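You operate a simulated robot arm through the tools that you are given. There is no shell and no other tool. Be economical: measure what you need, move in short steps, check, and stop when the job is done.

You are at the controls of a simulated two-armed robot. One attempt, no reset.

JOB
Pick up the pack of covers from the worktop of the store rack with one hand, pass it to the other hand and put it on the middle shelf of the store rack. Set down upright: pack of covers.

Only the result counts: the job must be done as asked and must still hold three seconds after the hand-in. Knocking over, shifting, dropping, spilling or breaking anything else fails it. A push-on lid holds only when it is set on centred and level and pressed home; a screw cap is set on level and turned clockwise until tight.

ROBOT AND FRAMES
Two 7-joint arms with two-finger parallel grippers on one trunk, on a base that drives. Base frame: it is fixed to the floor where the robot stands at the start and does not move with it; the origin is under the middle of the robot, x ahead of it, y to its left, z up; the surface under the hand at the start is at about z = 880. Lengths are in mm, angles in rad, forces in N, time in s.
The left shoulder is at the start at [20, 170, 1228], the right one opposite. With the tool pointing down near the work surface each hand reaches from about 180 to 660 mm from the robot's upright axis, wherever it stands, measured 20 degrees to its own side. Places, roughly: middle shelf of the store rack [700, -300, 500]. Payload 3.8 kg a hand.
Tool frame (each hand has its own): the origin (TCP) lies between the finger pads and is the grasp point; the fingertips stand 30 mm ahead of it; z points along the fingers, y is the line along which they close. Largest opening 110 mm; finger width 20, thickness 10; the body of the gripper, 48 by 112 mm, starts 55 mm behind the TCP.
Orientation is that of the tool frame in the base frame, as a unit quaternion [w, x, y, z]. With the fingers straight down and closing along the base's y, the tool's x points along the base's -x, its y along +y and its z along -z.

CONTROLS
- The arms move only by the tool jog_arm. It takes "left_rows", "right_rows" or both (then of equal length, played together; a hand with none holds still); each is a list of rows, each a list of 7 numbers: the gripper command, from -1 (shut) to 1 (fully open), values between in proportion, then the shift along the tool's x, y, z in units of 25 mm (1.0 is 25 mm), then the turn, a rotation vector about the tool's x, y, z in units of 4 degrees (1.0 is 4 degrees). In form: [[grip, dx, dy, dz, rx, ry, rz], ...]. A call has 1 to 8 rows; each row shifts and turns the commanded pose from where the row before left it, along the tool's axes as they then stand. A call with a number of a shift or a turn outside -1 to 1 is refused whole. Each row takes 0.2 s and may step no farther than 50 mm and 0.15 rad from the row before; otherwise, or with a gripper value out of range, the whole call is refused. A pose out of reach is approached as far as the arm can. The call stops where the force on the tool passes 40 N (or 10 N more than at its start, if that is more) or the arm is blocked; 0.2 s more then pass. The fingers move at their own pace (about 72 mm/s each) and stop on an object; they squeeze with about 42 N. The grip force told is the motor's: it shows also when the fingers shut on nothing. Time passes only in rows, and 0.2 s behind the last, so rows that do not move let the fingers close. The reply holds the time, the measured pose of the TCP, the force on the tool along the base axes, the opening and the grip force, in the units named above and with some noise, with the torque about the TCP (base axes, N m) and any sound that the robot's microphone picked up.
- Cameras (640 x 400 px; columns grow to the right, rows downward): "scene" is now at [102.4, -5.8, 1364.3]; the picture's right is [-0.07, -1.00, 0.00], its down [-0.70, 0.05, -0.71] and it looks along [0.71, -0.05, -0.70] (base axes); focal length 250 px, centre (320, 200). "left" rides on the left gripper at [72, -17, -103] in its tool frame; the picture's right is [0.23, 0.97, 0.00], its down [-0.76, 0.18, -0.62] and it looks along [-0.61, 0.14, 0.78] (tool axes); focal length 222 px, centre (320, 200). "right" rides on the right gripper at [72, 17, -103] in its tool frame; the picture's right is [-0.23, 0.97, 0.00], its down [-0.76, -0.18, -0.62] and it looks along [-0.61, -0.14, 0.78] (tool axes); focal length 222 px, centre (320, 200). There is no depth. A picture from a camera that has moved, and an enlarged one, comes with that camera's place and axes in the base frame and with its lens.
- snapshot(camera): a new picture of that camera. It takes no simulated time.
- raise_lower(by): slides the trunk up (or, below 0, down) by that many mm; the arms and the scene camera ride with it, the base frame stays. It gives what a move gives, with no picture.
- base_move(legs): drives the robot by 1 to 6 legs, each [ahead, turn to the left] in mm and rad, along the robot's own axes; the way and the turn of a leg run together, so that a leg with both is an arc; at most 1500 mm and 3.142 rad a leg. The arms and the cameras ride along, it lands a little off, and it stops where it bumps. It gives what a move gives.
- turn_head(pan, tilt): turns the head with the scene camera to pan (to the left, within 1.396 rad either way) and tilt (down, from -0.506 to 1.204), counted from straight ahead of the robot. It gives what a move gives.
- close_up(camera, box): a new picture of the part [left, top, right, bottom] of that camera's present view, enlarged. It takes no simulated time.
- job_done(): hands the job in; it is judged then, once.

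Work in short steps. Places have to be worked out from the pictures, the camera data and where the tool is seen: move nearer, look again, correct. Check each grasp and each placing, and mend what went wrong. You have 120 turns and 108 pictures in all, those below and enlarged ones among them. Open the grippers and draw the arms clear of the work before you hand the job in, unless the task says otherwise; then end with one line.

The tools are called after "Emit:" as name(argument=value, ...) on one line, values as JSON. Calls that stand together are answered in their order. jog_arm: Moves the arms, as the interface text tells. Its arguments: {"type":"object","properties":{"left_rows":{"type":"array"},"right_rows":{"type":"array"}},"required":[]} The other tools are called the same way: raise_lower (by) slides the trunk up or down; base_move (legs) drives the base; turn_head (pan, tilt) turns the head that bears the scene camera; snapshot (camera) takes a picture; close_up (camera, box) takes an enlarged picture of a part of a camera's view; job_done () hands the job in.

At the start:

```text
clock: 0.0
left_tool_pos: [465.4, 138.5, 1138.4]
left_ee_rot: [0.0, -0.001, 1.0, -0.001]
left_contact_force: [0.9, 0.2, 0.2]
left_moment: [-0.01, 0.04, 0.04]
left_opening: 110.1
left_gripper_force: 0.0
right_tool_pos: [508.1, -275.8, 1152.3]
right_ee_rot: [0.0, 0.0, 1.0, 0.0]
right_contact_force: [1.1, -0.4, -0.1]
right_moment: [0.01, -0.01, 0.01]
right_opening: 110.0
right_gripper_force: 0.1
trunk travel left (down, up): [-325.0, 245.0]
robot x, y, heading: [3.7, 0.8, 0.004]
head pan, tilt: [-0.068, 0.775]
```

scene: 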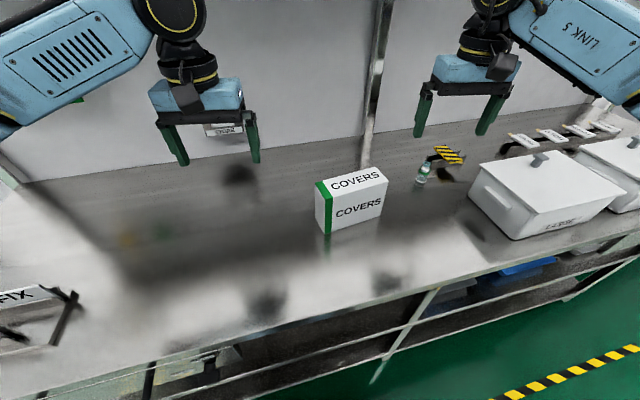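
right: 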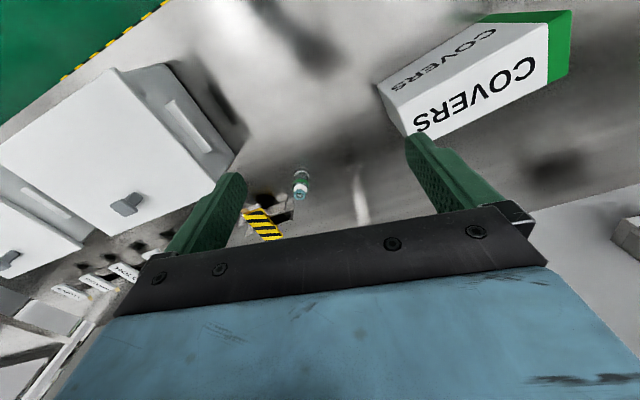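
left: 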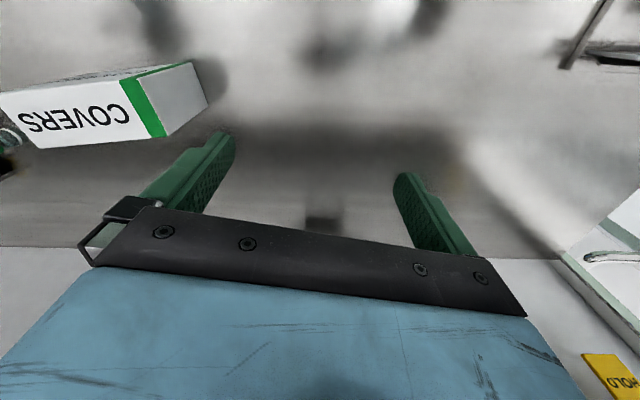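

The pack stands near [500, -115, 880], turned a little, and the rack slants by about 8 degrees. I enlarge the pack and tilt the head down to see the shelves.

Emit:
close_up(camera="scene", box=[280, 140, 440, 240])

Emit:
turn_head(pan=-0.5, tilt=1.1)

Emit:
snapshot(camera="scene")

```text
4.00 times, centred on (360, 190) of scene
camera zoom: at [102.4, -5.8, 1364.3], right [-0.07, -1.0, 0.0], down [-0.7, 0.05, -0.71], along [0.71, -0.05, -0.7], focal length 1001 px, centre (160, 240)
```

zoom: 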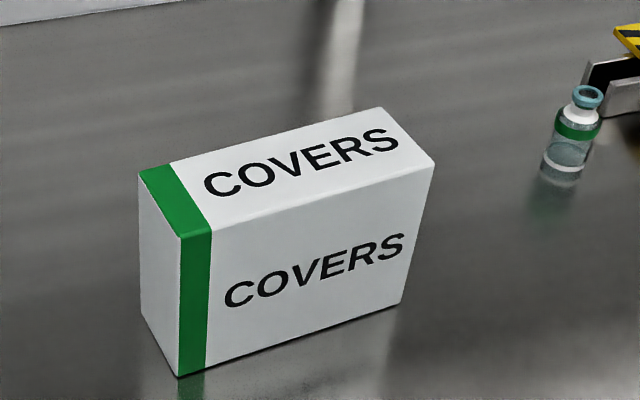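

```text
clock: 0.9
left_tool_pos: [468.1, 139.6, 1137.4]
left_ee_rot: [0.0, -0.002, 1.0, 0.001]
left_contact_force: [0.6, 0.6, -0.2]
left_moment: [0.01, 0.0, 0.01]
left_opening: 110.2
left_gripper_force: 0.0
right_tool_pos: [506.8, -275.7, 1150.6]
right_ee_rot: [0.001, 0.0, 1.0, -0.001]
right_contact_force: [0.5, -0.1, 0.9]
right_moment: [-0.01, 0.0, 0.0]
right_opening: 110.1
right_gripper_force: 0.0
trunk travel left (down, up): [-325.0, 245.0]
robot x, y, heading: [-1.7, -0.6, -0.001]
head pan, tilt: [-0.499, 1.1]
```

```text
103 pictures are left
camera scene: at [76.3, -30.4, 1340.6], right [-0.48, -0.88, 0.0], down [-0.78, 0.43, -0.45], along [0.4, -0.22, -0.89], focal length 250 px, centre (320, 200)
```

scene: 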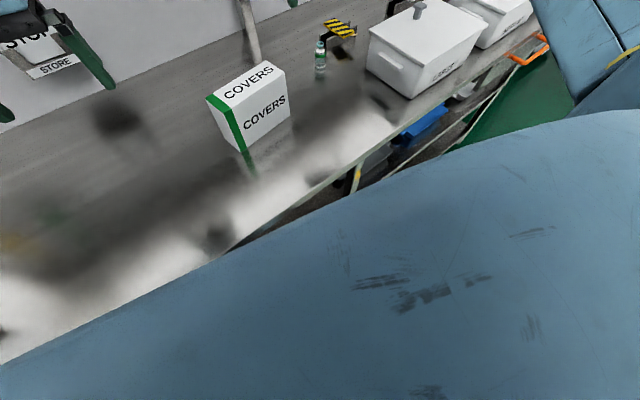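

The pack is about 158 x 57 x 118 mm, standing at roughly [527, -109], with its thickness axis about 19 degrees from x. I'll pick it with the right hand from above near its right end and pass it to the left hand at its left end. First I turn the right tool about 71 degrees.

Emit:
jog_arm(right_rows=[[1, 0, 0, 0, 0, 0, 1], [1, 0, 0, 0, 0, 0, 1], [1, 0, 0, 0, 0, 0, 1], [1, 0, 0, 0, 0, 0, 1], [1, 0, 0, 0, 0, 0, 1], [1, 0, 0, 0, 0, 0, 1], [1, 0, 0, 0, 0, 0, 1], [1, 0, 0, 0, 0, 0, 1]])

Emit:
jog_arm(right_rows=[[1, 0, 0, 0, 0, 0, 1], [1, 0, 0, 0, 0, 0, 1], [1, 0, 0, 0, 0, 0, 1], [1, 0, 0, 0, 0, 0, 1], [1, 0, 0, 0, 0, 0, 1], [1, 0, 0, 0, 0, 0, 1], [1, 0, 0, 0, 0, 0, 1], [1, 0, 0, 0, 0, 0, 1]])

Emit:
snapshot(camera="right")

Emit:
turn_head(pan=-0.15, tilt=0.775)

Emit:
snapshot(camera="scene")

```text
clock: 2.7
left_tool_pos: [466.6, 138.8, 1137.3]
left_ee_rot: [-0.001, -0.001, 1.0, 0.0]
left_contact_force: [0.7, 0.3, -0.6]
left_moment: [-0.02, 0.02, -0.01]
left_opening: 110.0
left_gripper_force: 0.0
right_tool_pos: [507.3, -275.0, 1151.0]
right_ee_rot: [0.0, 0.277, 0.961, 0.0]
right_contact_force: [0.2, -0.3, 0.9]
right_moment: [0.01, 0.0, -0.04]
right_opening: 110.0
right_gripper_force: 0.0
trunk travel left (down, up): [-325.0, 245.0]
robot x, y, heading: [3.1, 2.2, -0.0]
head pan, tilt: [-0.499, 1.1]
```

```text
clock: 4.5
left_tool_pos: [466.3, 138.7, 1137.9]
left_ee_rot: [0.0, 0.0, 1.0, 0.0]
left_contact_force: [-0.7, -0.2, -0.1]
left_moment: [0.0, 0.02, 0.02]
left_opening: 109.9
left_gripper_force: 0.1
right_tool_pos: [506.3, -275.6, 1151.3]
right_ee_rot: [0.001, 0.53, 0.848, 0.0]
right_contact_force: [-0.6, -0.2, 0.4]
right_moment: [0.04, 0.01, -0.03]
right_opening: 110.0
right_gripper_force: 0.0
trunk travel left (down, up): [-325.0, 245.0]
robot x, y, heading: [-0.5, -2.5, -0.004]
head pan, tilt: [-0.499, 1.1]
```

```text
102 pictures are left
camera right: at [490.2, -203.3, 1255.4], right [0.98, 0.22, 0.0], down [0.17, -0.76, 0.62], along [0.14, -0.61, -0.78], focal length 222 px, centre (320, 200)
```

right: 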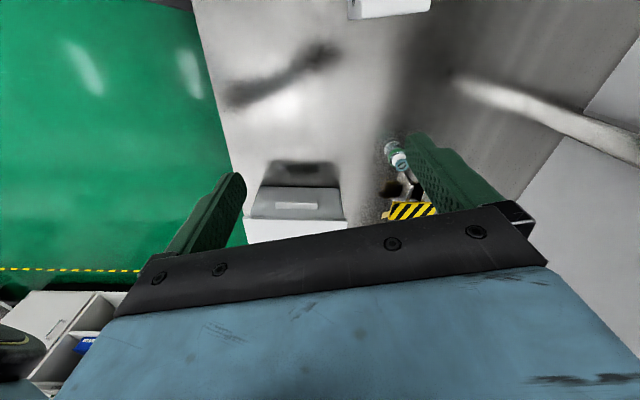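

```text
clock: 5.3
left_tool_pos: [466.0, 139.0, 1137.5]
left_ee_rot: [0.0, -0.001, 1.0, 0.0]
left_contact_force: [-0.7, 0.2, -0.1]
left_moment: [-0.01, -0.03, 0.02]
left_opening: 110.0
left_gripper_force: 0.1
right_tool_pos: [507.4, -274.8, 1149.9]
right_ee_rot: [0.001, 0.53, 0.848, -0.001]
right_contact_force: [-0.5, 0.5, 0.0]
right_moment: [-0.01, -0.01, -0.04]
right_opening: 110.2
right_gripper_force: 0.1
trunk travel left (down, up): [-325.0, 245.0]
robot x, y, heading: [-1.4, 0.9, -0.003]
head pan, tilt: [-0.15, 0.775]
```

```text
101 pictures are left
camera scene: at [101.7, -12.5, 1364.3], right [-0.15, -0.99, 0.0], down [-0.69, 0.11, -0.71], along [0.71, -0.11, -0.7], focal length 250 px, centre (320, 200)
```

scene: 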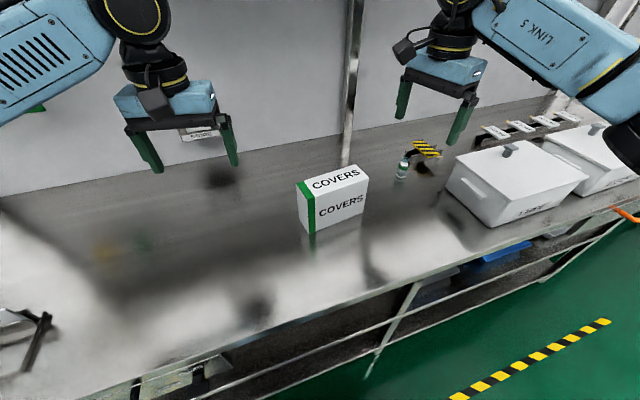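

Now the last 7 degrees of turn, then across to above the pack's right end at about [539, -147].

Emit:
jog_arm(right_rows=[[1, 0, 0, 0, 0, 0, 0.9], [1, 0, 0, 0, 0, 0, 0.9], [1, 0.886, 0.576, 0, 0, 0, 0], [1, 0.886, 0.576, 0, 0, 0, 0], [1, 0.886, 0.576, 0, 0, 0, 0], [1, 0.886, 0.576, 0, 0, 0, 0], [1, 0.886, 0.576, 0, 0, 0, 0]])

Emit:
snapshot(camera="right")

Emit:
close_up(camera="scene", box=[240, 60, 480, 240])

```text
clock: 6.9
left_tool_pos: [466.1, 139.8, 1136.5]
left_ee_rot: [0.001, 0.0, 1.0, 0.0]
left_contact_force: [0.2, -0.2, 0.5]
left_moment: [0.02, -0.01, 0.0]
left_opening: 110.0
left_gripper_force: 0.0
right_tool_pos: [541.3, -145.3, 1150.3]
right_ee_rot: [-0.001, 0.582, 0.813, 0.0]
right_contact_force: [-0.1, -0.3, -0.9]
right_moment: [0.0, 0.02, 0.0]
right_opening: 110.0
right_gripper_force: 0.0
trunk travel left (down, up): [-325.0, 245.0]
robot x, y, heading: [-2.4, 1.5, -0.003]
head pan, tilt: [-0.15, 0.775]
```

```text
100 pictures are left
camera right: at [534.2, -71.4, 1254.5], right [1.0, 0.1, 0.0], down [0.08, -0.78, 0.62], along [0.06, -0.62, -0.78], focal length 222 px, centre (320, 200)
```

right: 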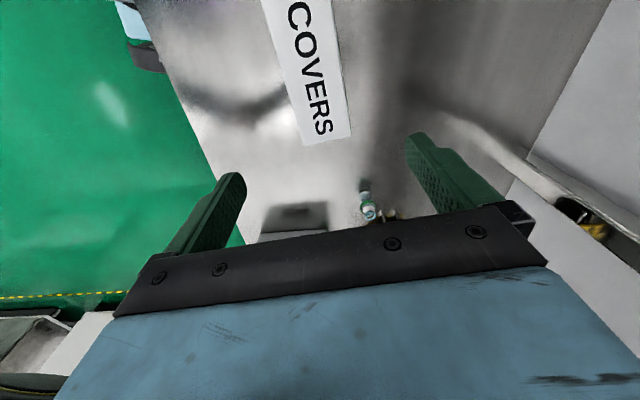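

```text
2.22 times, centred on (360, 150) of scene
camera zoom: at [101.9, -11.6, 1364.3], right [-0.15, -0.99, 0.0], down [-0.69, 0.1, -0.71], along [0.71, -0.11, -0.7], focal length 556 px, centre (231, 311)
```

zoom: 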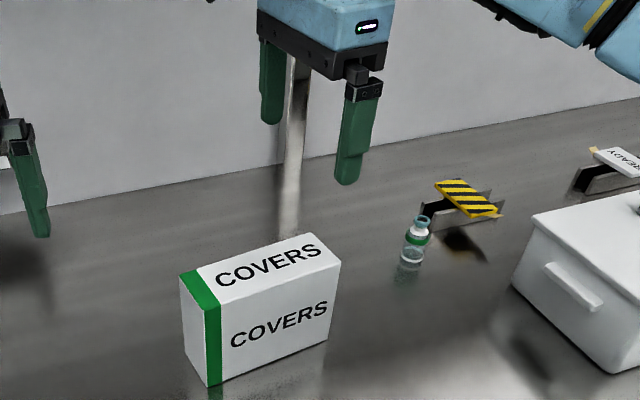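

The tool is right over the right end (end centre about [554, -181], angle 18.5 degrees). I go down 180 mm to z about 970.

Emit:
jog_arm(right_rows=[[1, 0, 0, 0.9, 0, 0, 0], [1, 0, 0, 0.9, 0, 0, 0], [1, 0, 0, 0.9, 0, 0, 0], [1, 0, 0, 0.9, 0, 0, 0], [1, 0, 0, 0.9, 0, 0, 0], [1, 0, 0, 0.9, 0, 0, 0], [1, 0, 0, 0.9, 0, 0, 0], [1, 0, 0, 0.9, 0, 0, 0]])

Emit:
close_up(camera="scene", box=[240, 60, 480, 240])

Emit:
snapshot(camera="right")

```text
clock: 8.7
left_tool_pos: [466.5, 139.0, 1137.4]
left_ee_rot: [0.0, -0.001, 1.0, 0.0]
left_contact_force: [-0.3, 0.2, -0.1]
left_moment: [-0.01, 0.02, 0.04]
left_opening: 110.0
left_gripper_force: 0.1
right_tool_pos: [540.8, -145.2, 969.6]
right_ee_rot: [0.0, 0.582, 0.813, -0.001]
right_contact_force: [-0.1, 0.1, 0.2]
right_moment: [-0.03, 0.02, 0.02]
right_opening: 110.3
right_gripper_force: 0.0
trunk travel left (down, up): [-325.0, 245.0]
robot x, y, heading: [2.0, -1.7, 0.001]
head pan, tilt: [-0.15, 0.775]
```

```text
2.22 times, centred on (360, 150) of scene
camera zoom: at [101.8, -12.4, 1364.3], right [-0.15, -0.99, 0.0], down [-0.69, 0.1, -0.71], along [0.71, -0.11, -0.7], focal length 556 px, centre (231, 311)
```

zoom: 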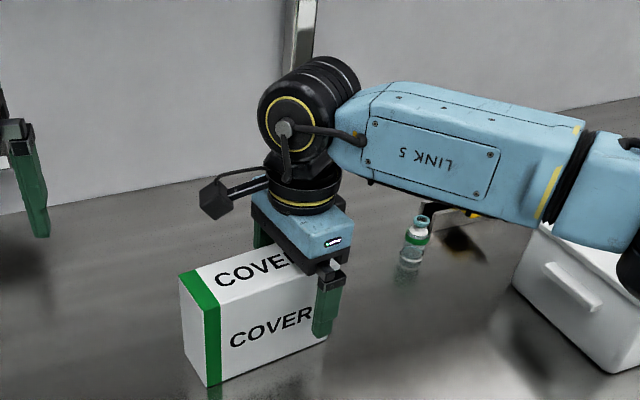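

```text
97 pictures are left
camera right: at [532.3, -71.9, 1073.4], right [1.0, 0.1, 0.0], down [0.08, -0.78, 0.62], along [0.06, -0.62, -0.78], focal length 222 px, centre (320, 200)
```

right: 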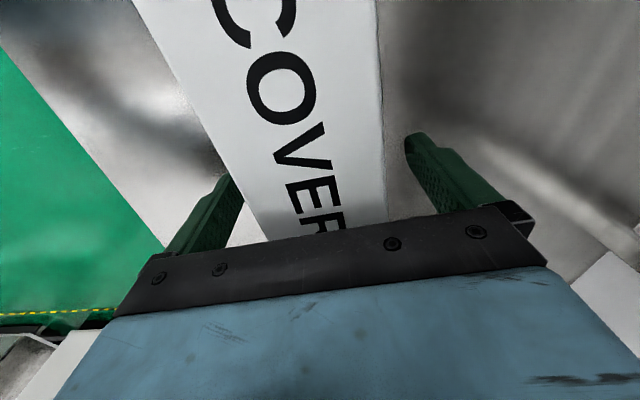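

The fingers straddle the pack; I close the gripper.

Emit:
jog_arm(right_rows=[[-1, 0, 0, 0, 0, 0, 0], [-1, 0, 0, 0, 0, 0, 0], [-1, 0, 0, 0, 0, 0, 0], [-1, 0, 0, 0, 0, 0, 0]])

```text
clock: 9.7
left_tool_pos: [466.7, 139.7, 1138.9]
left_ee_rot: [0.0, -0.001, 1.0, 0.0]
left_contact_force: [0.3, -0.1, 0.3]
left_moment: [-0.01, 0.02, 0.01]
left_opening: 109.9
left_gripper_force: 0.0
right_tool_pos: [540.4, -146.2, 969.2]
right_ee_rot: [0.0, 0.583, 0.813, 0.0]
right_contact_force: [-0.1, 0.5, 0.7]
right_moment: [-0.03, -0.05, -0.02]
right_opening: 59.9
right_gripper_force: 42.4
trunk travel left (down, up): [-325.0, 245.0]
robot x, y, heading: [1.7, -0.8, -0.003]
head pan, tilt: [-0.15, 0.775]
```

Grasped at 60 mm opening. Lift 150 mm.

Emit:
jog_arm(right_rows=[[-1, 0, 0, -0.5, 0, 0, 0], [-1, 0, 0, -0.75, 0, 0, 0], [-1, 0, 0, -0.95, 0, 0, 0], [-1, 0, 0, -0.95, 0, 0, 0], [-1, 0, 0, -0.95, 0, 0, 0], [-1, 0, 0, -0.95, 0, 0, 0], [-1, 0, 0, -0.95, 0, 0, 0]])

Emit:
snapshot(camera="scene")

```text
clock: 11.3
left_tool_pos: [466.4, 139.8, 1137.8]
left_ee_rot: [-0.001, 0.0, 1.0, 0.0]
left_contact_force: [0.1, -0.5, 0.4]
left_moment: [0.0, 0.01, 0.0]
left_opening: 110.1
left_gripper_force: 0.2
right_tool_pos: [539.7, -148.7, 1122.0]
right_ee_rot: [0.0, 0.582, 0.813, 0.0]
right_contact_force: [-0.3, 0.7, -1.9]
right_moment: [-0.08, -0.02, 0.0]
right_opening: 59.8
right_gripper_force: 41.9
trunk travel left (down, up): [-325.0, 245.0]
robot x, y, heading: [0.7, 2.8, -0.001]
head pan, tilt: [-0.15, 0.775]
```

```text
96 pictures are left
camera scene: at [101.6, -12.3, 1364.3], right [-0.15, -0.99, 0.0], down [-0.69, 0.1, -0.71], along [0.71, -0.11, -0.7], focal length 250 px, centre (320, 200)
```

scene: 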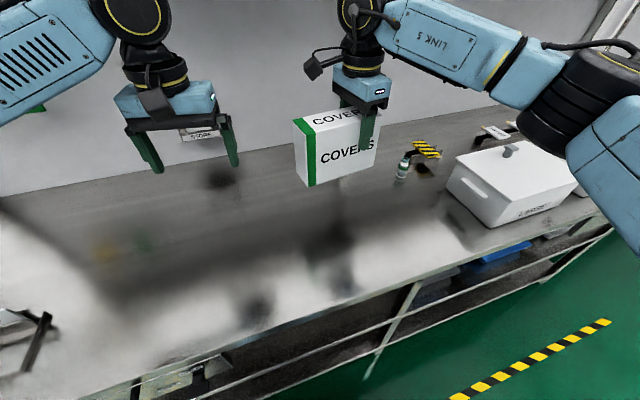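

Pack held. I back off 650 mm for free space and look at the shelves under the worktop.

Emit:
base_move(legs=[[-650, 0]])

Emit:
turn_head(pan=-0.1, tilt=0.6)

Emit:
snapshot(camera="scene")

```text
clock: 14.9
left_tool_pos: [-184.1, 139.1, 1137.4]
left_ee_rot: [0.0, -0.001, 1.0, -0.001]
left_contact_force: [-0.1, 0.1, -0.8]
left_moment: [0.0, 0.0, 0.02]
left_opening: 109.9
left_gripper_force: 0.0
right_tool_pos: [-110.5, -148.9, 1120.8]
right_ee_rot: [0.0, 0.582, 0.813, -0.001]
right_contact_force: [-0.3, 0.6, -2.5]
right_moment: [-0.06, -0.03, -0.03]
right_opening: 59.8
right_gripper_force: 42.1
trunk travel left (down, up): [-325.0, 245.0]
robot x, y, heading: [-649.9, 0.5, 0.002]
head pan, tilt: [-0.15, 0.775]
```

```text
clock: 15.7
left_tool_pos: [-184.0, 139.9, 1137.1]
left_ee_rot: [0.0, -0.001, 1.0, 0.001]
left_contact_force: [0.3, 0.1, 0.3]
left_moment: [0.0, 0.01, -0.02]
left_opening: 110.0
left_gripper_force: 0.1
right_tool_pos: [-110.2, -148.0, 1121.3]
right_ee_rot: [-0.001, 0.582, 0.813, 0.0]
right_contact_force: [-0.7, -0.4, -1.0]
right_moment: [-0.05, 0.0, 0.0]
right_opening: 59.7
right_gripper_force: 41.7
trunk travel left (down, up): [-325.0, 245.0]
robot x, y, heading: [-648.8, -0.7, 0.003]
head pan, tilt: [-0.099, 0.6]
```

```text
95 pictures are left
camera scene: at [-541.5, -9.1, 1379.1], right [-0.1, -1.0, 0.0], down [-0.56, 0.06, -0.82], along [0.82, -0.08, -0.57], focal length 250 px, centre (320, 200)
```

scene: 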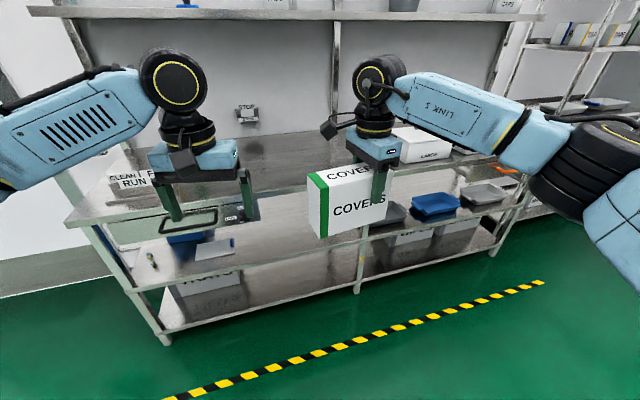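

The middle shelf has clear room left of the centre post. Now I prepare the handover: turn the pack 20 degrees with the right hand, and turn the left hand 51 degrees so that it faces the pack's green end.

Emit:
jog_arm(left_rows=[[1, 0, 0, 0, 0, 0, 1], [1, 0, 0, 0, 0, 0, 1], [1, 0, 0, 0, 0, 0, 1], [1, 0, 0, 0, 0, 0, 1], [1, 0, 0, 0, 0, 0, 1], [1, 0, 0, 0, 0, 0, 1], [1, 0, 0, 0, 0, 0, 1], [1, 0, 0, 0, 0, 0, 1]], right_rows=[[-1, 0, 0, 0, 0, 0, -0.7], [-1, 0, 0, 0, 0, 0, -0.7], [-1, 0, 0, 0, 0, 0, -0.7], [-1, 0, 0, 0, 0, 0, -0.7], [-1, 0, 0, 0, 0, 0, -0.7], [-1, 0, 0, 0, 0, 0, -0.7], [-1, 0, 0, 0, 0, 0, -0.7], [-1, 0, 0, 0, 0, 0, -0.1]])

Emit:
jog_arm(left_rows=[[1, 0, 0, 0, 0, 0, 1], [1, 0, 0, 0, 0, 0, 1], [1, 0, 0, 0, 0, 0, 1], [1, 0, 0, 0, 0, 0, 1], [1, 0, 0, 0, 0, 0, 0.8], [1, 0, 0, 0, 0, -1, 0], [1, 0, 0, 0, 0, -1, 0], [1, 0, 0, 0, 0, -1, 0]])

Emit:
jog_arm(left_rows=[[1, 0, 0, 0, 0, -1, 0], [1, 0, 0, 0, 0, -1, 0], [1, 0, 0, 0, 0, -1, 0], [1, 0, 0, 0, 0, -1, 0], [1, 0, 0, 0, 0, -1, 0], [1, 0, 0, 0, 0, -1, 0]])

Emit:
snapshot(camera="scene")

```text
clock: 17.5
left_tool_pos: [-183.5, 139.4, 1136.8]
left_ee_rot: [-0.001, 0.276, 0.961, 0.001]
left_contact_force: [-1.0, 0.0, 0.0]
left_moment: [0.04, 0.02, 0.03]
left_opening: 109.6
left_gripper_force: 0.0
right_tool_pos: [-110.7, -148.8, 1121.1]
right_ee_rot: [0.0, 0.432, 0.902, 0.0]
right_contact_force: [-0.3, -0.7, -3.0]
right_moment: [-0.1, -0.07, 0.01]
right_opening: 59.8
right_gripper_force: 42.1
trunk travel left (down, up): [-325.0, 245.0]
robot x, y, heading: [-649.8, -2.2, 0.004]
head pan, tilt: [-0.099, 0.6]
```

```text
clock: 19.3
left_tool_pos: [-184.2, 139.2, 1137.1]
left_ee_rot: [0.095, 0.429, 0.897, -0.045]
left_contact_force: [-0.9, 0.1, 1.1]
left_moment: [0.01, 0.02, 0.02]
left_opening: 109.9
left_gripper_force: 0.0
right_tool_pos: [-109.7, -149.9, 1120.9]
right_ee_rot: [0.0, 0.432, 0.902, 0.0]
right_contact_force: [0.0, 0.8, -3.3]
right_moment: [-0.07, -0.04, -0.01]
right_opening: 59.9
right_gripper_force: 42.2
trunk travel left (down, up): [-325.0, 245.0]
robot x, y, heading: [-653.8, 2.1, -0.001]
head pan, tilt: [-0.099, 0.6]
```

```text
clock: 20.7
left_tool_pos: [-183.1, 138.9, 1137.7]
left_ee_rot: [0.279, 0.41, 0.858, -0.133]
left_contact_force: [0.2, -0.6, 0.8]
left_moment: [0.05, -0.03, -0.03]
left_opening: 110.3
left_gripper_force: 0.1
right_tool_pos: [-110.3, -149.0, 1121.5]
right_ee_rot: [0.0, 0.433, 0.902, 0.0]
right_contact_force: [-0.8, 0.4, -1.8]
right_moment: [-0.07, -0.08, -0.02]
right_opening: 60.0
right_gripper_force: 41.9
trunk travel left (down, up): [-325.0, 245.0]
robot x, y, heading: [-649.6, -3.3, 0.001]
head pan, tilt: [-0.099, 0.6]
```

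```text
94 pictures are left
camera scene: at [-541.8, -8.8, 1379.2], right [-0.1, -1.0, 0.0], down [-0.56, 0.06, -0.83], along [0.82, -0.08, -0.56], focal length 250 px, centre (320, 200)
```

scene: 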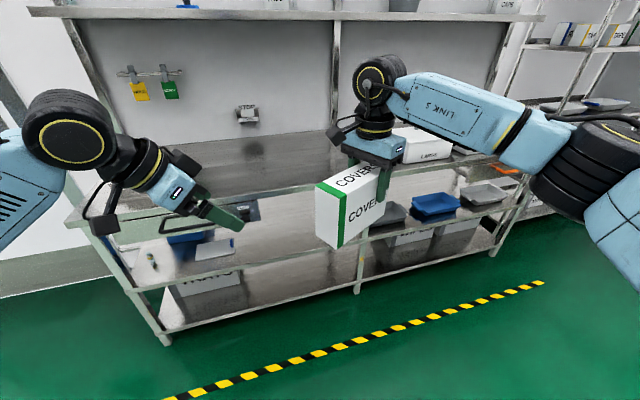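

Orientation develops as planned. I finish the pitch to 60 degrees and bring the left hand in line with the green end, about 80 mm short of it.

Emit:
jog_arm(left_rows=[[1, 0, 0, 0, 0, -1, 0], [1, 0, 0, 0, 0, -1, 0], [1, 0, 0, 0, 0, -1, 0], [1, 0, 0, 0, 0, -1, 0], [1, 0, 0, 0, 0, -1, 0], [1, 0, 0, 0, 0, -1, 0]])

Emit:
jog_arm(left_rows=[[1, 0.02, -0.98, 0.64, 0, 0, 0], [1, 0.02, -0.98, 0.64, 0, 0, 0], [1, 0.02, -0.98, 0.64, 0, 0, 0], [1, 0.02, -0.98, 0.64, 0, 0, 0], [1, 0.02, -0.98, 0.64, 0, 0, 0]])

Emit:
snapshot(camera="scene")

Emit:
snapshot(camera="left")

Emit:
snapshot(camera="right")

```text
clock: 22.1
left_tool_pos: [-184.1, 139.4, 1138.4]
left_ee_rot: [0.451, 0.375, 0.78, -0.217]
left_contact_force: [1.1, -0.3, -1.2]
left_moment: [-0.03, 0.01, -0.04]
left_opening: 110.2
left_gripper_force: 0.1
right_tool_pos: [-110.1, -148.8, 1120.9]
right_ee_rot: [0.0, 0.432, 0.902, -0.001]
right_contact_force: [0.5, 0.3, -1.3]
right_moment: [-0.05, -0.06, 0.03]
right_opening: 59.8
right_gripper_force: 42.0
trunk travel left (down, up): [-325.0, 245.0]
robot x, y, heading: [-649.9, 0.8, -0.002]
head pan, tilt: [-0.099, 0.6]
```

```text
clock: 23.3
left_tool_pos: [-237.5, 8.6, 1096.1]
left_ee_rot: [0.451, 0.374, 0.781, -0.215]
left_contact_force: [-0.2, -0.5, 0.3]
left_moment: [0.01, 0.02, -0.01]
left_opening: 109.9
left_gripper_force: 0.0
right_tool_pos: [-109.8, -150.2, 1119.5]
right_ee_rot: [0.0, 0.432, 0.902, 0.0]
right_contact_force: [-0.9, -0.1, -2.2]
right_moment: [-0.04, -0.07, -0.01]
right_opening: 59.6
right_gripper_force: 42.0
trunk travel left (down, up): [-325.0, 245.0]
robot x, y, heading: [-652.4, 1.8, 0.002]
head pan, tilt: [-0.099, 0.6]
```

```text
93 pictures are left
camera scene: at [-541.7, -9.7, 1379.2], right [-0.1, -1.0, 0.0], down [-0.56, 0.06, -0.82], along [0.82, -0.08, -0.57], focal length 250 px, centre (320, 200)
```

scene: 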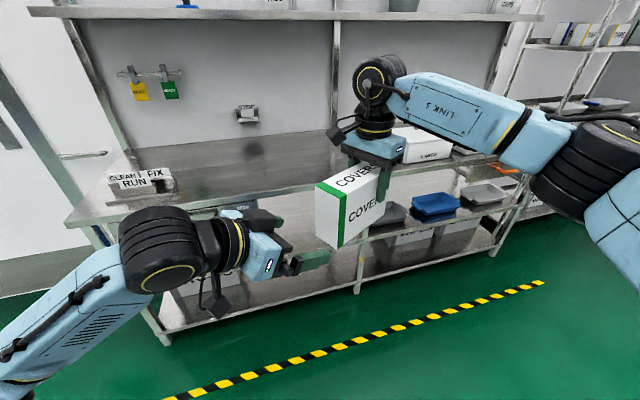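

```text
92 pictures are left
camera left: at [-328.9, 95.7, 1085.3], right [0.69, 0.7, -0.2], down [0.04, 0.23, 0.97], along [0.73, -0.67, 0.13], focal length 222 px, centre (320, 200)
```

left: 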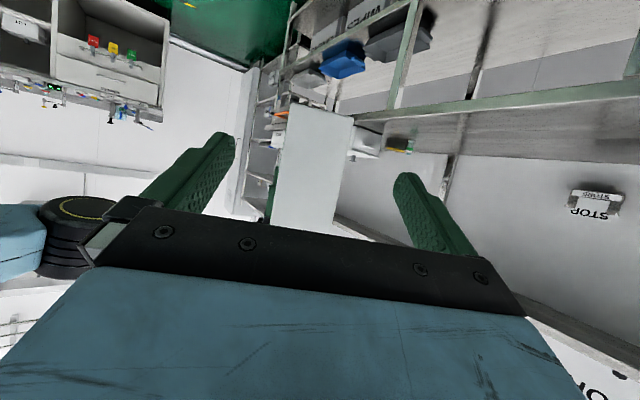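

```text
91 pictures are left
camera right: at [-143.1, -82.7, 1225.4], right [0.9, 0.43, 0.0], down [0.34, -0.71, 0.62], along [0.27, -0.56, -0.78], focal length 222 px, centre (320, 200)
```

right: 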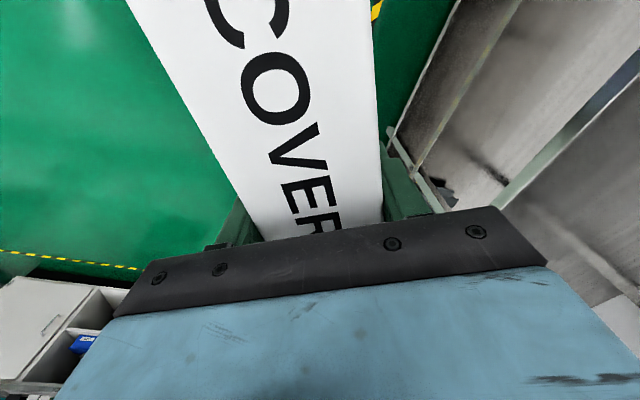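

The end face sits centred between the left fingers. I move 110 mm horizontally onto the pack, fingers open.

Emit:
jog_arm(left_rows=[[1, -0.44, 0, 0.762, 0, 0, 0], [1, -0.44, 0, 0.762, 0, 0, 0], [1, -0.44, 0, 0.762, 0, 0, 0], [1, -0.44, 0, 0.762, 0, 0, 0], [1, -0.44, 0, 0.762, 0, 0, 0]])

Emit:
snapshot(camera="scene")

Emit:
snapshot(camera="left")

```text
clock: 24.5
left_tool_pos: [-167.4, -76.5, 1094.7]
left_ee_rot: [0.45, 0.375, 0.781, -0.216]
left_contact_force: [0.2, -0.1, 0.3]
left_moment: [-0.01, -0.03, 0.04]
left_opening: 109.8
left_gripper_force: 0.1
right_tool_pos: [-109.6, -149.1, 1121.1]
right_ee_rot: [0.0, 0.432, 0.902, 0.0]
right_contact_force: [-0.3, 0.5, -1.8]
right_moment: [-0.06, -0.04, -0.01]
right_opening: 59.7
right_gripper_force: 41.7
trunk travel left (down, up): [-325.0, 245.0]
robot x, y, heading: [-647.9, -1.8, -0.002]
head pan, tilt: [-0.099, 0.6]
```

```text
90 pictures are left
camera scene: at [-541.4, -9.6, 1379.2], right [-0.1, -1.0, 0.0], down [-0.56, 0.06, -0.82], along [0.82, -0.08, -0.57], focal length 250 px, centre (320, 200)
```

scene: 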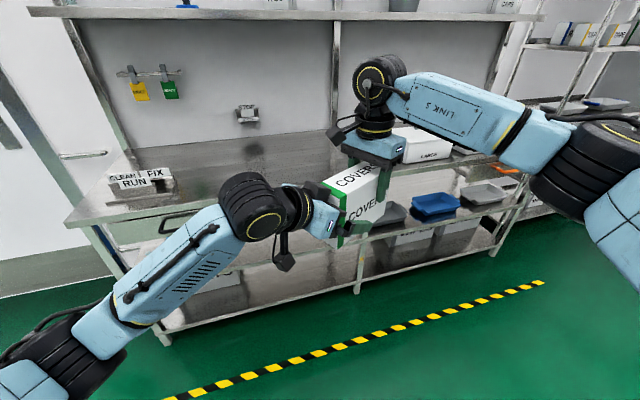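

```text
89 pictures are left
camera left: at [-260.7, 11.3, 1084.3], right [0.69, 0.7, -0.2], down [0.04, 0.23, 0.97], along [0.73, -0.67, 0.13], focal length 222 px, centre (320, 200)
```

left: 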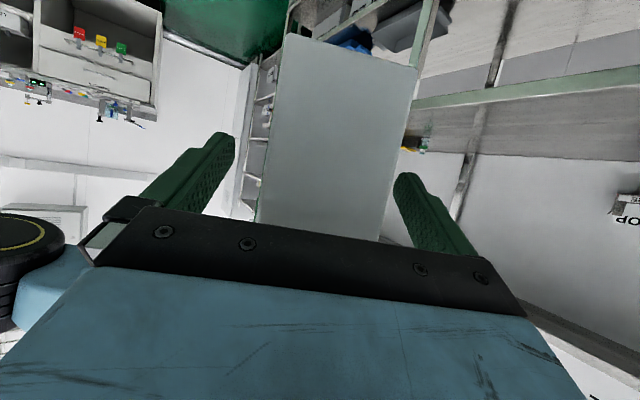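

The pack is between the left fingers, no contact yet. Close the left gripper.

Emit:
jog_arm(left_rows=[[-1, 0, 0, 0, 0, 0, 0], [-1, 0, 0, 0, 0, 0, 0], [-1, 0, 0, 0, 0, 0, 0], [-1, 0, 0, 0, 0, 0, 0]])

Emit:
close_up(camera="scene", box=[220, 110, 460, 260])

```text
clock: 25.5
left_tool_pos: [-168.8, -75.8, 1095.5]
left_ee_rot: [0.451, 0.373, 0.782, -0.215]
left_contact_force: [-0.4, -0.2, 1.0]
left_moment: [0.02, 0.19, -0.36]
left_opening: 59.6
left_gripper_force: 42.5
right_tool_pos: [-110.3, -148.4, 1121.3]
right_ee_rot: [0.0, 0.432, 0.902, 0.0]
right_contact_force: [-0.3, 1.0, -1.9]
right_moment: [-0.09, -0.23, 0.4]
right_opening: 59.6
right_gripper_force: 41.6
trunk travel left (down, up): [-325.0, 245.0]
robot x, y, heading: [-650.1, -0.2, -0.004]
head pan, tilt: [-0.099, 0.6]
```

```text
2.67 times, centred on (340, 185) of scene
camera zoom: at [-541.7, -9.0, 1379.2], right [-0.1, -1.0, 0.0], down [-0.56, 0.06, -0.82], along [0.82, -0.08, -0.57], focal length 667 px, centre (267, 240)
```

zoom: 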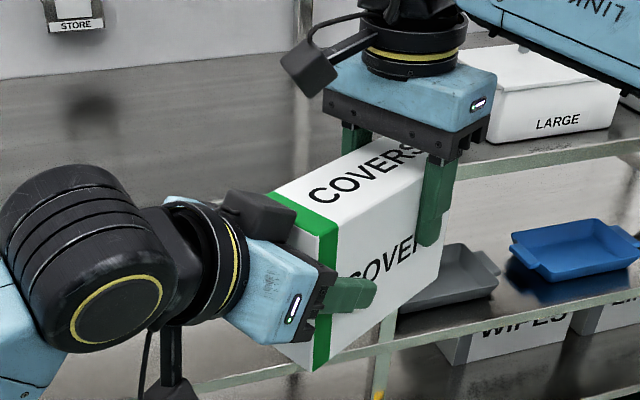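

Both hands hold it. Open the right hand, then draw it straight up.

Emit:
jog_arm(left_rows=[[-1, 0, 0, 0, 0, 0, 0], [-1, 0, 0, 0, 0, 0, 0], [-1, 0, 0, 0, 0, 0, 0], [-1, 0, 0, 0, 0, 0, 0]], right_rows=[[1, 0, 0, 0, 0, 0, 0], [1, 0, 0, 0, 0, 0, 0], [1, 0, 0, 0, 0, 0, 0], [1, 0, 0, 0, 0, 0, 0]])

Emit:
jog_arm(right_rows=[[1, 0, 0, -1, 0, 0, 0], [1, 0, 0, -1, 0, 0, 0], [1, 0, 0, -1, 0, 0, 0], [1, 0, 0, -1, 0, 0, 0], [1, 0, 0, -1, 0, 0, 0], [1, 0, 0, -1, 0, 0, 0]])

Emit:
snapshot(camera="scene")

```text
clock: 26.5
left_tool_pos: [-167.6, -74.8, 1095.6]
left_ee_rot: [0.451, 0.374, 0.782, -0.216]
left_contact_force: [-0.4, -0.2, 0.5]
left_moment: [0.06, 0.08, 0.06]
left_opening: 59.7
left_gripper_force: 41.8
right_tool_pos: [-109.4, -148.3, 1122.4]
right_ee_rot: [0.0, 0.432, 0.902, 0.0]
right_contact_force: [-0.3, -0.2, 0.3]
right_moment: [-0.02, 0.01, 0.02]
right_opening: 110.1
right_gripper_force: 0.1
trunk travel left (down, up): [-325.0, 245.0]
robot x, y, heading: [-650.2, 0.1, -0.004]
head pan, tilt: [-0.099, 0.6]
```

```text
clock: 27.9
left_tool_pos: [-170.2, -76.0, 1095.8]
left_ee_rot: [0.452, 0.373, 0.781, -0.216]
left_contact_force: [0.2, 0.7, 0.7]
left_moment: [0.1, 0.07, 0.01]
left_opening: 60.0
left_gripper_force: 42.0
right_tool_pos: [-110.8, -145.9, 1273.7]
right_ee_rot: [0.0, 0.432, 0.902, 0.0]
right_contact_force: [-0.7, 0.3, 0.2]
right_moment: [-0.01, -0.02, -0.01]
right_opening: 110.0
right_gripper_force: 0.2
trunk travel left (down, up): [-325.0, 245.0]
robot x, y, heading: [-651.0, -1.4, -0.002]
head pan, tilt: [-0.099, 0.6]
```

```text
87 pictures are left
camera scene: at [-542.0, -8.6, 1379.2], right [-0.1, -1.0, 0.0], down [-0.56, 0.06, -0.83], along [0.82, -0.08, -0.56], focal length 250 px, centre (320, 200)
```

scene: 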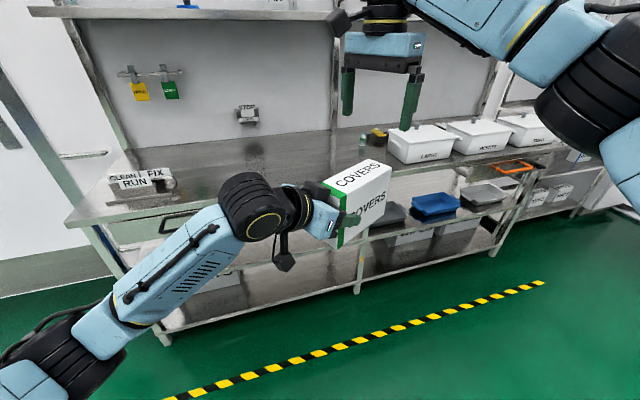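

The left hand now holds the pack alone. I retract the right hand towards the body and turn the left hand and pack about the vertical to point ahead.

Emit:
jog_arm(left_rows=[[-1, 0, 0, 0, -0.866, 0, -0.5], [-1, 0, 0, 0, -0.866, 0, -0.5], [-1, 0, 0, 0, -0.866, 0, -0.5], [-1, 0, 0, 0, -0.866, 0, -0.5], [-1, 0, 0, 0, -0.866, 0, -0.5], [-1, 0, 0, 0, -0.866, 0, -0.5], [-1, 0, 0, 0, -0.866, 0, -0.5]], right_rows=[[1, 0.216, -0.85, 0, 0, 0, 0], [1, 0.216, -0.85, 0, 0, 0, 0], [1, 0.216, -0.85, 0, 0, 0, 0], [1, 0.216, -0.85, 0, 0, 0, 0], [1, 0.216, -0.85, 0, 0, 0, 0], [1, 0.216, -0.85, 0, 0, 0, 0], [1, 0.216, -0.85, 0, 0, 0, 0]])

Emit:
jog_arm(left_rows=[[-1, 0, 0, 0, -0.866, 0, -0.5], [-1, 0, 0, 0, -0.866, 0, -0.5], [-1, 0, 0, 0, -0.866, 0, -0.5], [-1, 0, 0, 0, -0.866, 0, -0.5], [-1, 0, 0, 0, -0.866, 0, -0.5], [-1, 0, 0, 0, -0.693, 0, -0.4]], right_rows=[[1, 0.216, -0.85, 0, 0, 0, 0], [1, 0.216, -0.85, 0, 0, 0, 0], [1, 0.216, -0.85, 0, 0, 0, 0], [1, 0.216, -0.85, 0, 0, 0, 0], [1, 0.216, -0.85, 0, 0, 0, 0], [1, 0, 0, 0, 0, 0, 0]])

Emit:
snapshot(camera="scene")

```text
clock: 29.5
left_tool_pos: [-168.7, -77.3, 1095.1]
left_ee_rot: [0.49, 0.173, 0.849, -0.099]
left_contact_force: [0.2, 0.1, 0.1]
left_moment: [0.07, 0.14, 0.01]
left_opening: 60.0
left_gripper_force: 41.8
right_tool_pos: [-252.2, -212.9, 1271.1]
right_ee_rot: [0.0, 0.433, 0.901, 0.0]
right_contact_force: [0.5, 0.1, -0.4]
right_moment: [0.0, 0.0, -0.01]
right_opening: 110.0
right_gripper_force: 0.0
trunk travel left (down, up): [-325.0, 245.0]
robot x, y, heading: [-648.7, 0.9, 0.003]
head pan, tilt: [-0.099, 0.6]
```

```text
clock: 30.9
left_tool_pos: [-166.5, -75.7, 1094.2]
left_ee_rot: [0.5, -0.001, 0.866, 0.0]
left_contact_force: [-0.8, 0.6, 0.7]
left_moment: [-0.02, 0.09, -0.01]
left_opening: 59.6
left_gripper_force: 41.7
right_tool_pos: [-349.4, -257.0, 1272.4]
right_ee_rot: [0.0, 0.432, 0.902, -0.001]
right_contact_force: [0.1, 0.3, 0.4]
right_moment: [0.02, 0.0, 0.01]
right_opening: 110.0
right_gripper_force: 0.1
trunk travel left (down, up): [-325.0, 245.0]
robot x, y, heading: [-648.2, 0.1, -0.003]
head pan, tilt: [-0.099, 0.6]
```

```text
86 pictures are left
camera scene: at [-541.3, -9.0, 1379.1], right [-0.1, -1.0, 0.0], down [-0.56, 0.06, -0.82], along [0.82, -0.08, -0.57], focal length 250 px, centre (320, 200)
```

scene: 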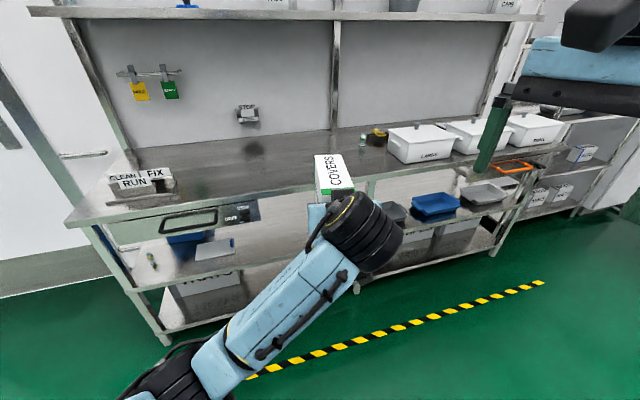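

The pack points ahead, still upright. I turn and drive toward a spot right of the drawer, face the rack squarely (about +0.18 rad) and lower the trunk, then look again.

Emit:
base_move(legs=[[0, -0.384], [200, 0], [0, 0.564]])

Emit:
raise_lower(by=-320)

Emit:
turn_head(pan=0, tilt=0.4)

Emit:
snapshot(camera="scene")

```text
clock: 35.2
left_tool_pos: [24.0, -66.5, 1094.2]
left_ee_rot: [0.499, -0.077, 0.862, 0.044]
left_contact_force: [-0.3, -0.2, 0.4]
left_moment: [-0.04, 0.12, -0.02]
left_opening: 59.9
left_gripper_force: 42.4
right_tool_pos: [-120.7, -276.8, 1271.5]
right_ee_rot: [0.0, 0.351, 0.936, 0.0]
right_contact_force: [0.2, -0.5, 0.4]
right_moment: [-0.03, 0.02, 0.01]
right_opening: 109.9
right_gripper_force: 0.0
trunk travel left (down, up): [-325.0, 245.0]
robot x, y, heading: [-467.4, -76.7, 0.178]
head pan, tilt: [-0.099, 0.6]
```

```text
clock: 38.4
left_tool_pos: [25.8, -66.7, 774.9]
left_ee_rot: [0.498, -0.076, 0.863, 0.044]
left_contact_force: [-0.4, 0.6, -0.2]
left_moment: [0.0, 0.12, 0.0]
left_opening: 59.8
left_gripper_force: 41.6
right_tool_pos: [-120.9, -276.2, 951.0]
right_ee_rot: [0.0, 0.351, 0.936, 0.0]
right_contact_force: [-0.4, 0.8, 0.0]
right_moment: [-0.01, -0.01, -0.02]
right_opening: 109.9
right_gripper_force: 0.1
trunk travel left (down, up): [-5.0, 565.0]
robot x, y, heading: [-465.6, -77.5, 0.176]
head pan, tilt: [-0.099, 0.6]
```

```text
clock: 39.1
left_tool_pos: [25.2, -66.8, 774.7]
left_ee_rot: [0.498, -0.075, 0.863, 0.043]
left_contact_force: [0.8, 0.4, -1.1]
left_moment: [-0.03, 0.09, 0.01]
left_opening: 60.0
left_gripper_force: 41.9
right_tool_pos: [-120.8, -276.4, 951.8]
right_ee_rot: [0.0, 0.35, 0.937, 0.001]
right_contact_force: [0.5, -0.1, 0.4]
right_moment: [-0.01, -0.01, -0.04]
right_opening: 110.2
right_gripper_force: 0.1
trunk travel left (down, up): [-5.0, 565.0]
robot x, y, heading: [-465.8, -75.9, 0.179]
head pan, tilt: [0.0, 0.4]
```

```text
85 pictures are left
camera scene: at [-351.8, -56.2, 1077.4], right [0.17, -0.98, 0.0], down [-0.38, -0.07, -0.92], along [0.91, 0.16, -0.39], focal length 250 px, centre (320, 200)
```

scene: 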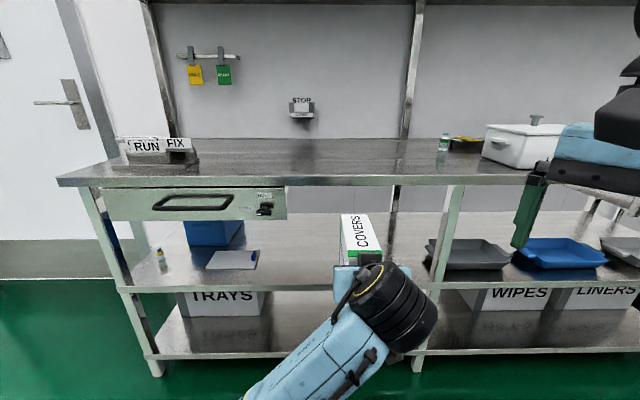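

The rack is nearly square to the robot and the bay between tablet and centre post is free. Before entering, I lower the left hand 180 mm to z about 595, so that the pack's bottom is about 30 mm above the shelf.

Emit:
jog_arm(left_rows=[[-1, 0.891, 0, 0.514, 0, 0, 0], [-1, 0.891, 0, 0.514, 0, 0, 0], [-1, 0.891, 0, 0.514, 0, 0, 0], [-1, 0.891, 0, 0.514, 0, 0, 0], [-1, 0.891, 0, 0.514, 0, 0, 0], [-1, 0.891, 0, 0.514, 0, 0, 0], [-1, 0.891, 0, 0.514, 0, 0, 0]])

Emit:
snapshot(camera="scene")

Emit:
snapshot(camera="left")

```text
clock: 40.7
left_tool_pos: [23.5, -67.1, 595.5]
left_ee_rot: [0.498, -0.077, 0.863, 0.044]
left_contact_force: [-0.6, 0.4, -0.5]
left_moment: [-0.01, 0.11, 0.02]
left_opening: 59.6
left_gripper_force: 41.5
right_tool_pos: [-121.3, -277.3, 951.7]
right_ee_rot: [0.0, 0.351, 0.936, -0.001]
right_contact_force: [-0.1, -0.7, -0.1]
right_moment: [0.0, 0.0, -0.01]
right_opening: 110.2
right_gripper_force: 0.1
trunk travel left (down, up): [-5.0, 565.0]
robot x, y, heading: [-462.9, -73.3, 0.178]
head pan, tilt: [0.0, 0.4]
```

```text
84 pictures are left
camera scene: at [-351.8, -56.1, 1077.4], right [0.17, -0.98, 0.0], down [-0.38, -0.07, -0.92], along [0.91, 0.16, -0.39], focal length 250 px, centre (320, 200)
```

scene: 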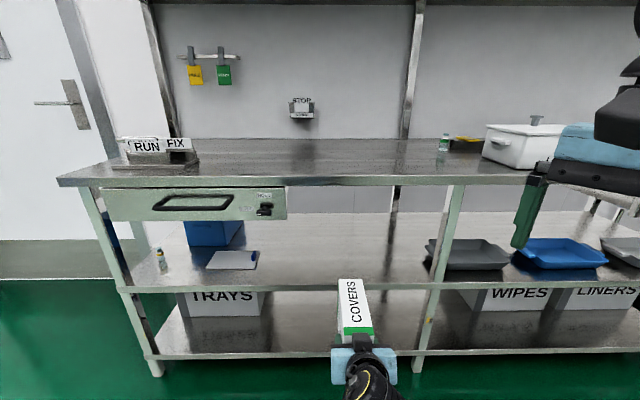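

```text
83 pictures are left
camera left: at [-97.5, -104.1, 584.7], right [-0.28, 0.94, -0.2], down [-0.19, 0.15, 0.97], along [0.94, 0.31, 0.13], focal length 222 px, centre (320, 200)
```

left: 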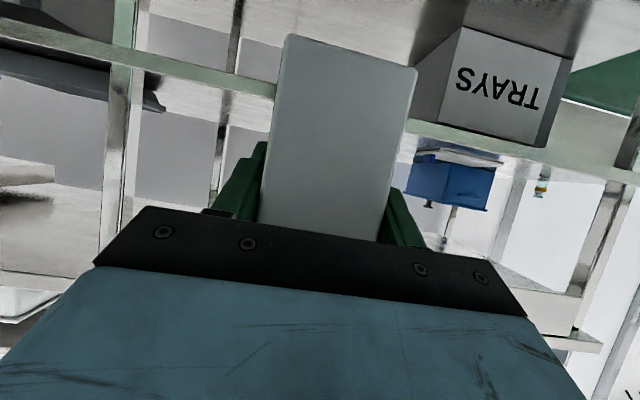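

The shelf lies just under the pack's bottom line, all clear. I drive ahead 230 mm and check before entering.

Emit:
base_move(legs=[[230, 0]])

Emit:
snapshot(camera="scene")

Emit:
snapshot(camera="left")

```text
clock: 42.4
left_tool_pos: [251.1, -24.5, 594.9]
left_ee_rot: [0.498, -0.077, 0.863, 0.044]
left_contact_force: [0.0, -0.4, 1.0]
left_moment: [0.02, 0.11, -0.02]
left_opening: 59.9
left_gripper_force: 42.0
right_tool_pos: [106.7, -235.5, 951.9]
right_ee_rot: [0.0, 0.351, 0.936, 0.0]
right_contact_force: [-1.3, -0.1, -0.4]
right_moment: [0.0, 0.01, -0.03]
right_opening: 110.2
right_gripper_force: 0.0
trunk travel left (down, up): [-5.0, 565.0]
robot x, y, heading: [-234.1, -35.5, 0.177]
head pan, tilt: [0.0, 0.4]
```

```text
82 pictures are left
camera scene: at [-124.4, -15.7, 1077.4], right [0.17, -0.98, 0.0], down [-0.38, -0.07, -0.92], along [0.91, 0.16, -0.39], focal length 250 px, centre (320, 200)
```

scene: 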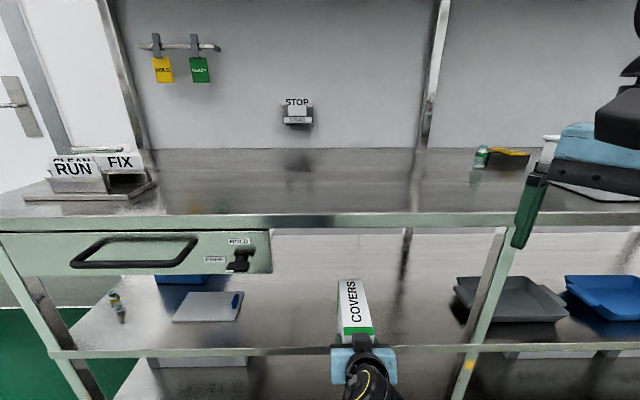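

```text
81 pictures are left
camera left: at [129.8, -63.6, 584.8], right [-0.28, 0.94, -0.2], down [-0.19, 0.15, 0.97], along [0.94, 0.31, 0.13], focal length 222 px, centre (320, 200)
```

left: 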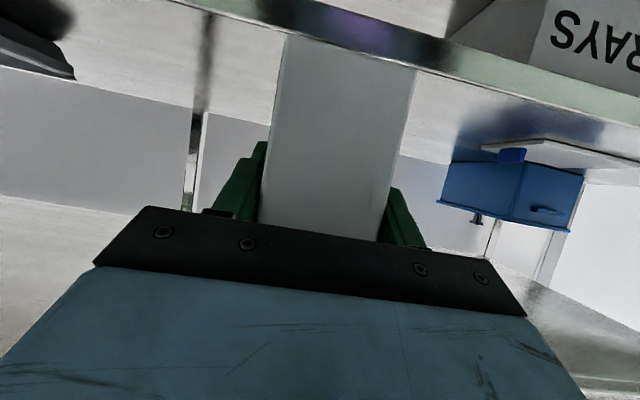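

No contact, and the pack's tip is already over the shelf with clearance. Drive on 145 mm.

Emit:
base_move(legs=[[145, 0]])

Emit:
snapshot(camera="scene")

Emit:
snapshot(camera="left")

```text
clock: 43.8
left_tool_pos: [394.5, 1.4, 595.1]
left_ee_rot: [0.498, -0.077, 0.863, 0.044]
left_contact_force: [-0.1, -0.2, 0.5]
left_moment: [-0.03, 0.13, -0.02]
left_opening: 60.0
left_gripper_force: 42.1
right_tool_pos: [249.6, -209.9, 951.3]
right_ee_rot: [0.0, 0.349, 0.937, 0.0]
right_contact_force: [0.3, 0.9, 0.4]
right_moment: [0.03, -0.02, 0.0]
right_opening: 110.1
right_gripper_force: 0.1
trunk travel left (down, up): [-5.0, 565.0]
robot x, y, heading: [-89.9, -9.8, 0.174]
head pan, tilt: [0.0, 0.4]
```

```text
80 pictures are left
camera scene: at [18.7, 10.0, 1077.4], right [0.18, -0.98, 0.0], down [-0.38, -0.07, -0.92], along [0.91, 0.16, -0.39], focal length 250 px, centre (320, 200)
```

scene: 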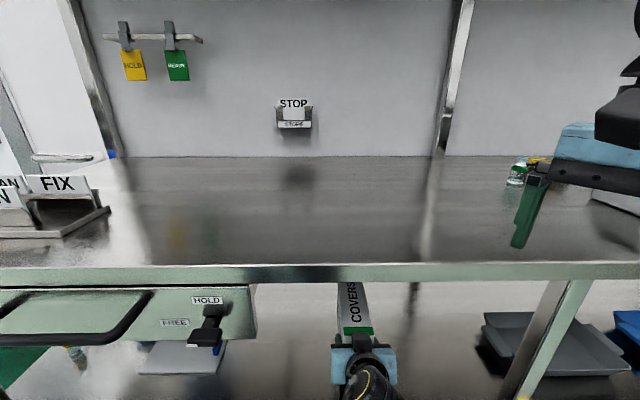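

```text
79 pictures are left
camera left: at [273.1, -37.4, 584.7], right [-0.28, 0.94, -0.2], down [-0.19, 0.15, 0.97], along [0.94, 0.31, 0.13], focal length 222 px, centre (320, 200)
```

left: 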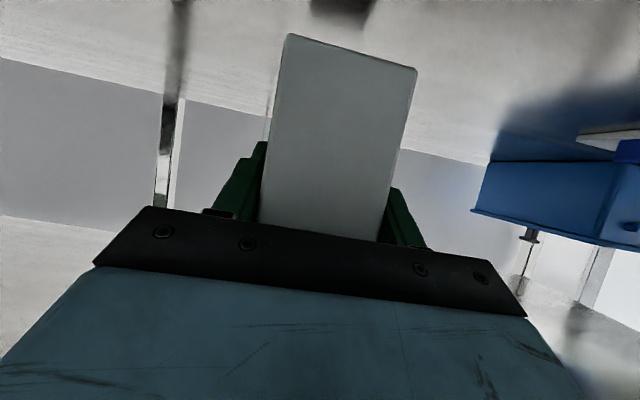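

Over the shelf, clear of everything. Lower 20 mm, then small steps watching the force.

Emit:
jog_arm(left_rows=[[-1, 0.346, 0, 0.2, 0, 0, 0], [-1, 0.346, 0, 0.2, 0, 0, 0], [-1, 0.139, 0, 0.08, 0, 0, 0]])

Emit:
jog_arm(left_rows=[[-1, 0.104, 0, 0.06, 0, 0, 0]])

Emit:
jog_arm(left_rows=[[-1, 0.104, 0, 0.06, 0, 0, 0]])

```text
clock: 44.6
left_tool_pos: [393.5, 1.1, 570.6]
left_ee_rot: [0.498, -0.078, 0.862, 0.045]
left_contact_force: [0.4, -0.7, -0.7]
left_moment: [0.01, 0.11, -0.02]
left_opening: 59.6
left_gripper_force: 41.7
right_tool_pos: [249.9, -208.8, 952.6]
right_ee_rot: [0.0, 0.35, 0.937, 0.0]
right_contact_force: [-0.4, 0.0, -1.0]
right_moment: [0.02, -0.04, 0.0]
right_opening: 109.9
right_gripper_force: 0.1
trunk travel left (down, up): [-5.0, 565.0]
robot x, y, heading: [-93.0, -10.0, 0.175]
head pan, tilt: [0.0, 0.4]
```

```text
clock: 45.0
left_tool_pos: [394.5, 1.1, 566.8]
left_ee_rot: [0.497, -0.077, 0.863, 0.045]
left_contact_force: [-0.4, 0.3, -0.8]
left_moment: [0.02, 0.11, 0.0]
left_opening: 59.7
left_gripper_force: 42.4
right_tool_pos: [249.6, -210.1, 951.5]
right_ee_rot: [0.0, 0.35, 0.937, 0.0]
right_contact_force: [0.5, -0.3, 0.0]
right_moment: [0.02, 0.01, -0.04]
right_opening: 110.1
right_gripper_force: 0.0
trunk travel left (down, up): [-5.0, 565.0]
robot x, y, heading: [-92.8, -9.4, 0.178]
head pan, tilt: [0.0, 0.4]
```

```text
clock: 45.4
left_tool_pos: [394.5, -0.0, 566.0]
left_ee_rot: [0.497, -0.077, 0.863, 0.044]
left_contact_force: [-0.4, -0.2, -0.5]
left_moment: [-0.01, 0.11, 0.02]
left_opening: 59.8
left_gripper_force: 42.2
right_tool_pos: [249.4, -209.3, 951.1]
right_ee_rot: [0.0, 0.35, 0.937, -0.001]
right_contact_force: [-0.2, 0.0, -0.1]
right_moment: [-0.03, 0.0, 0.0]
right_opening: 110.0
right_gripper_force: 0.0
trunk travel left (down, up): [-5.0, 565.0]
robot x, y, heading: [-91.9, -9.1, 0.179]
head pan, tilt: [0.0, 0.4]
```

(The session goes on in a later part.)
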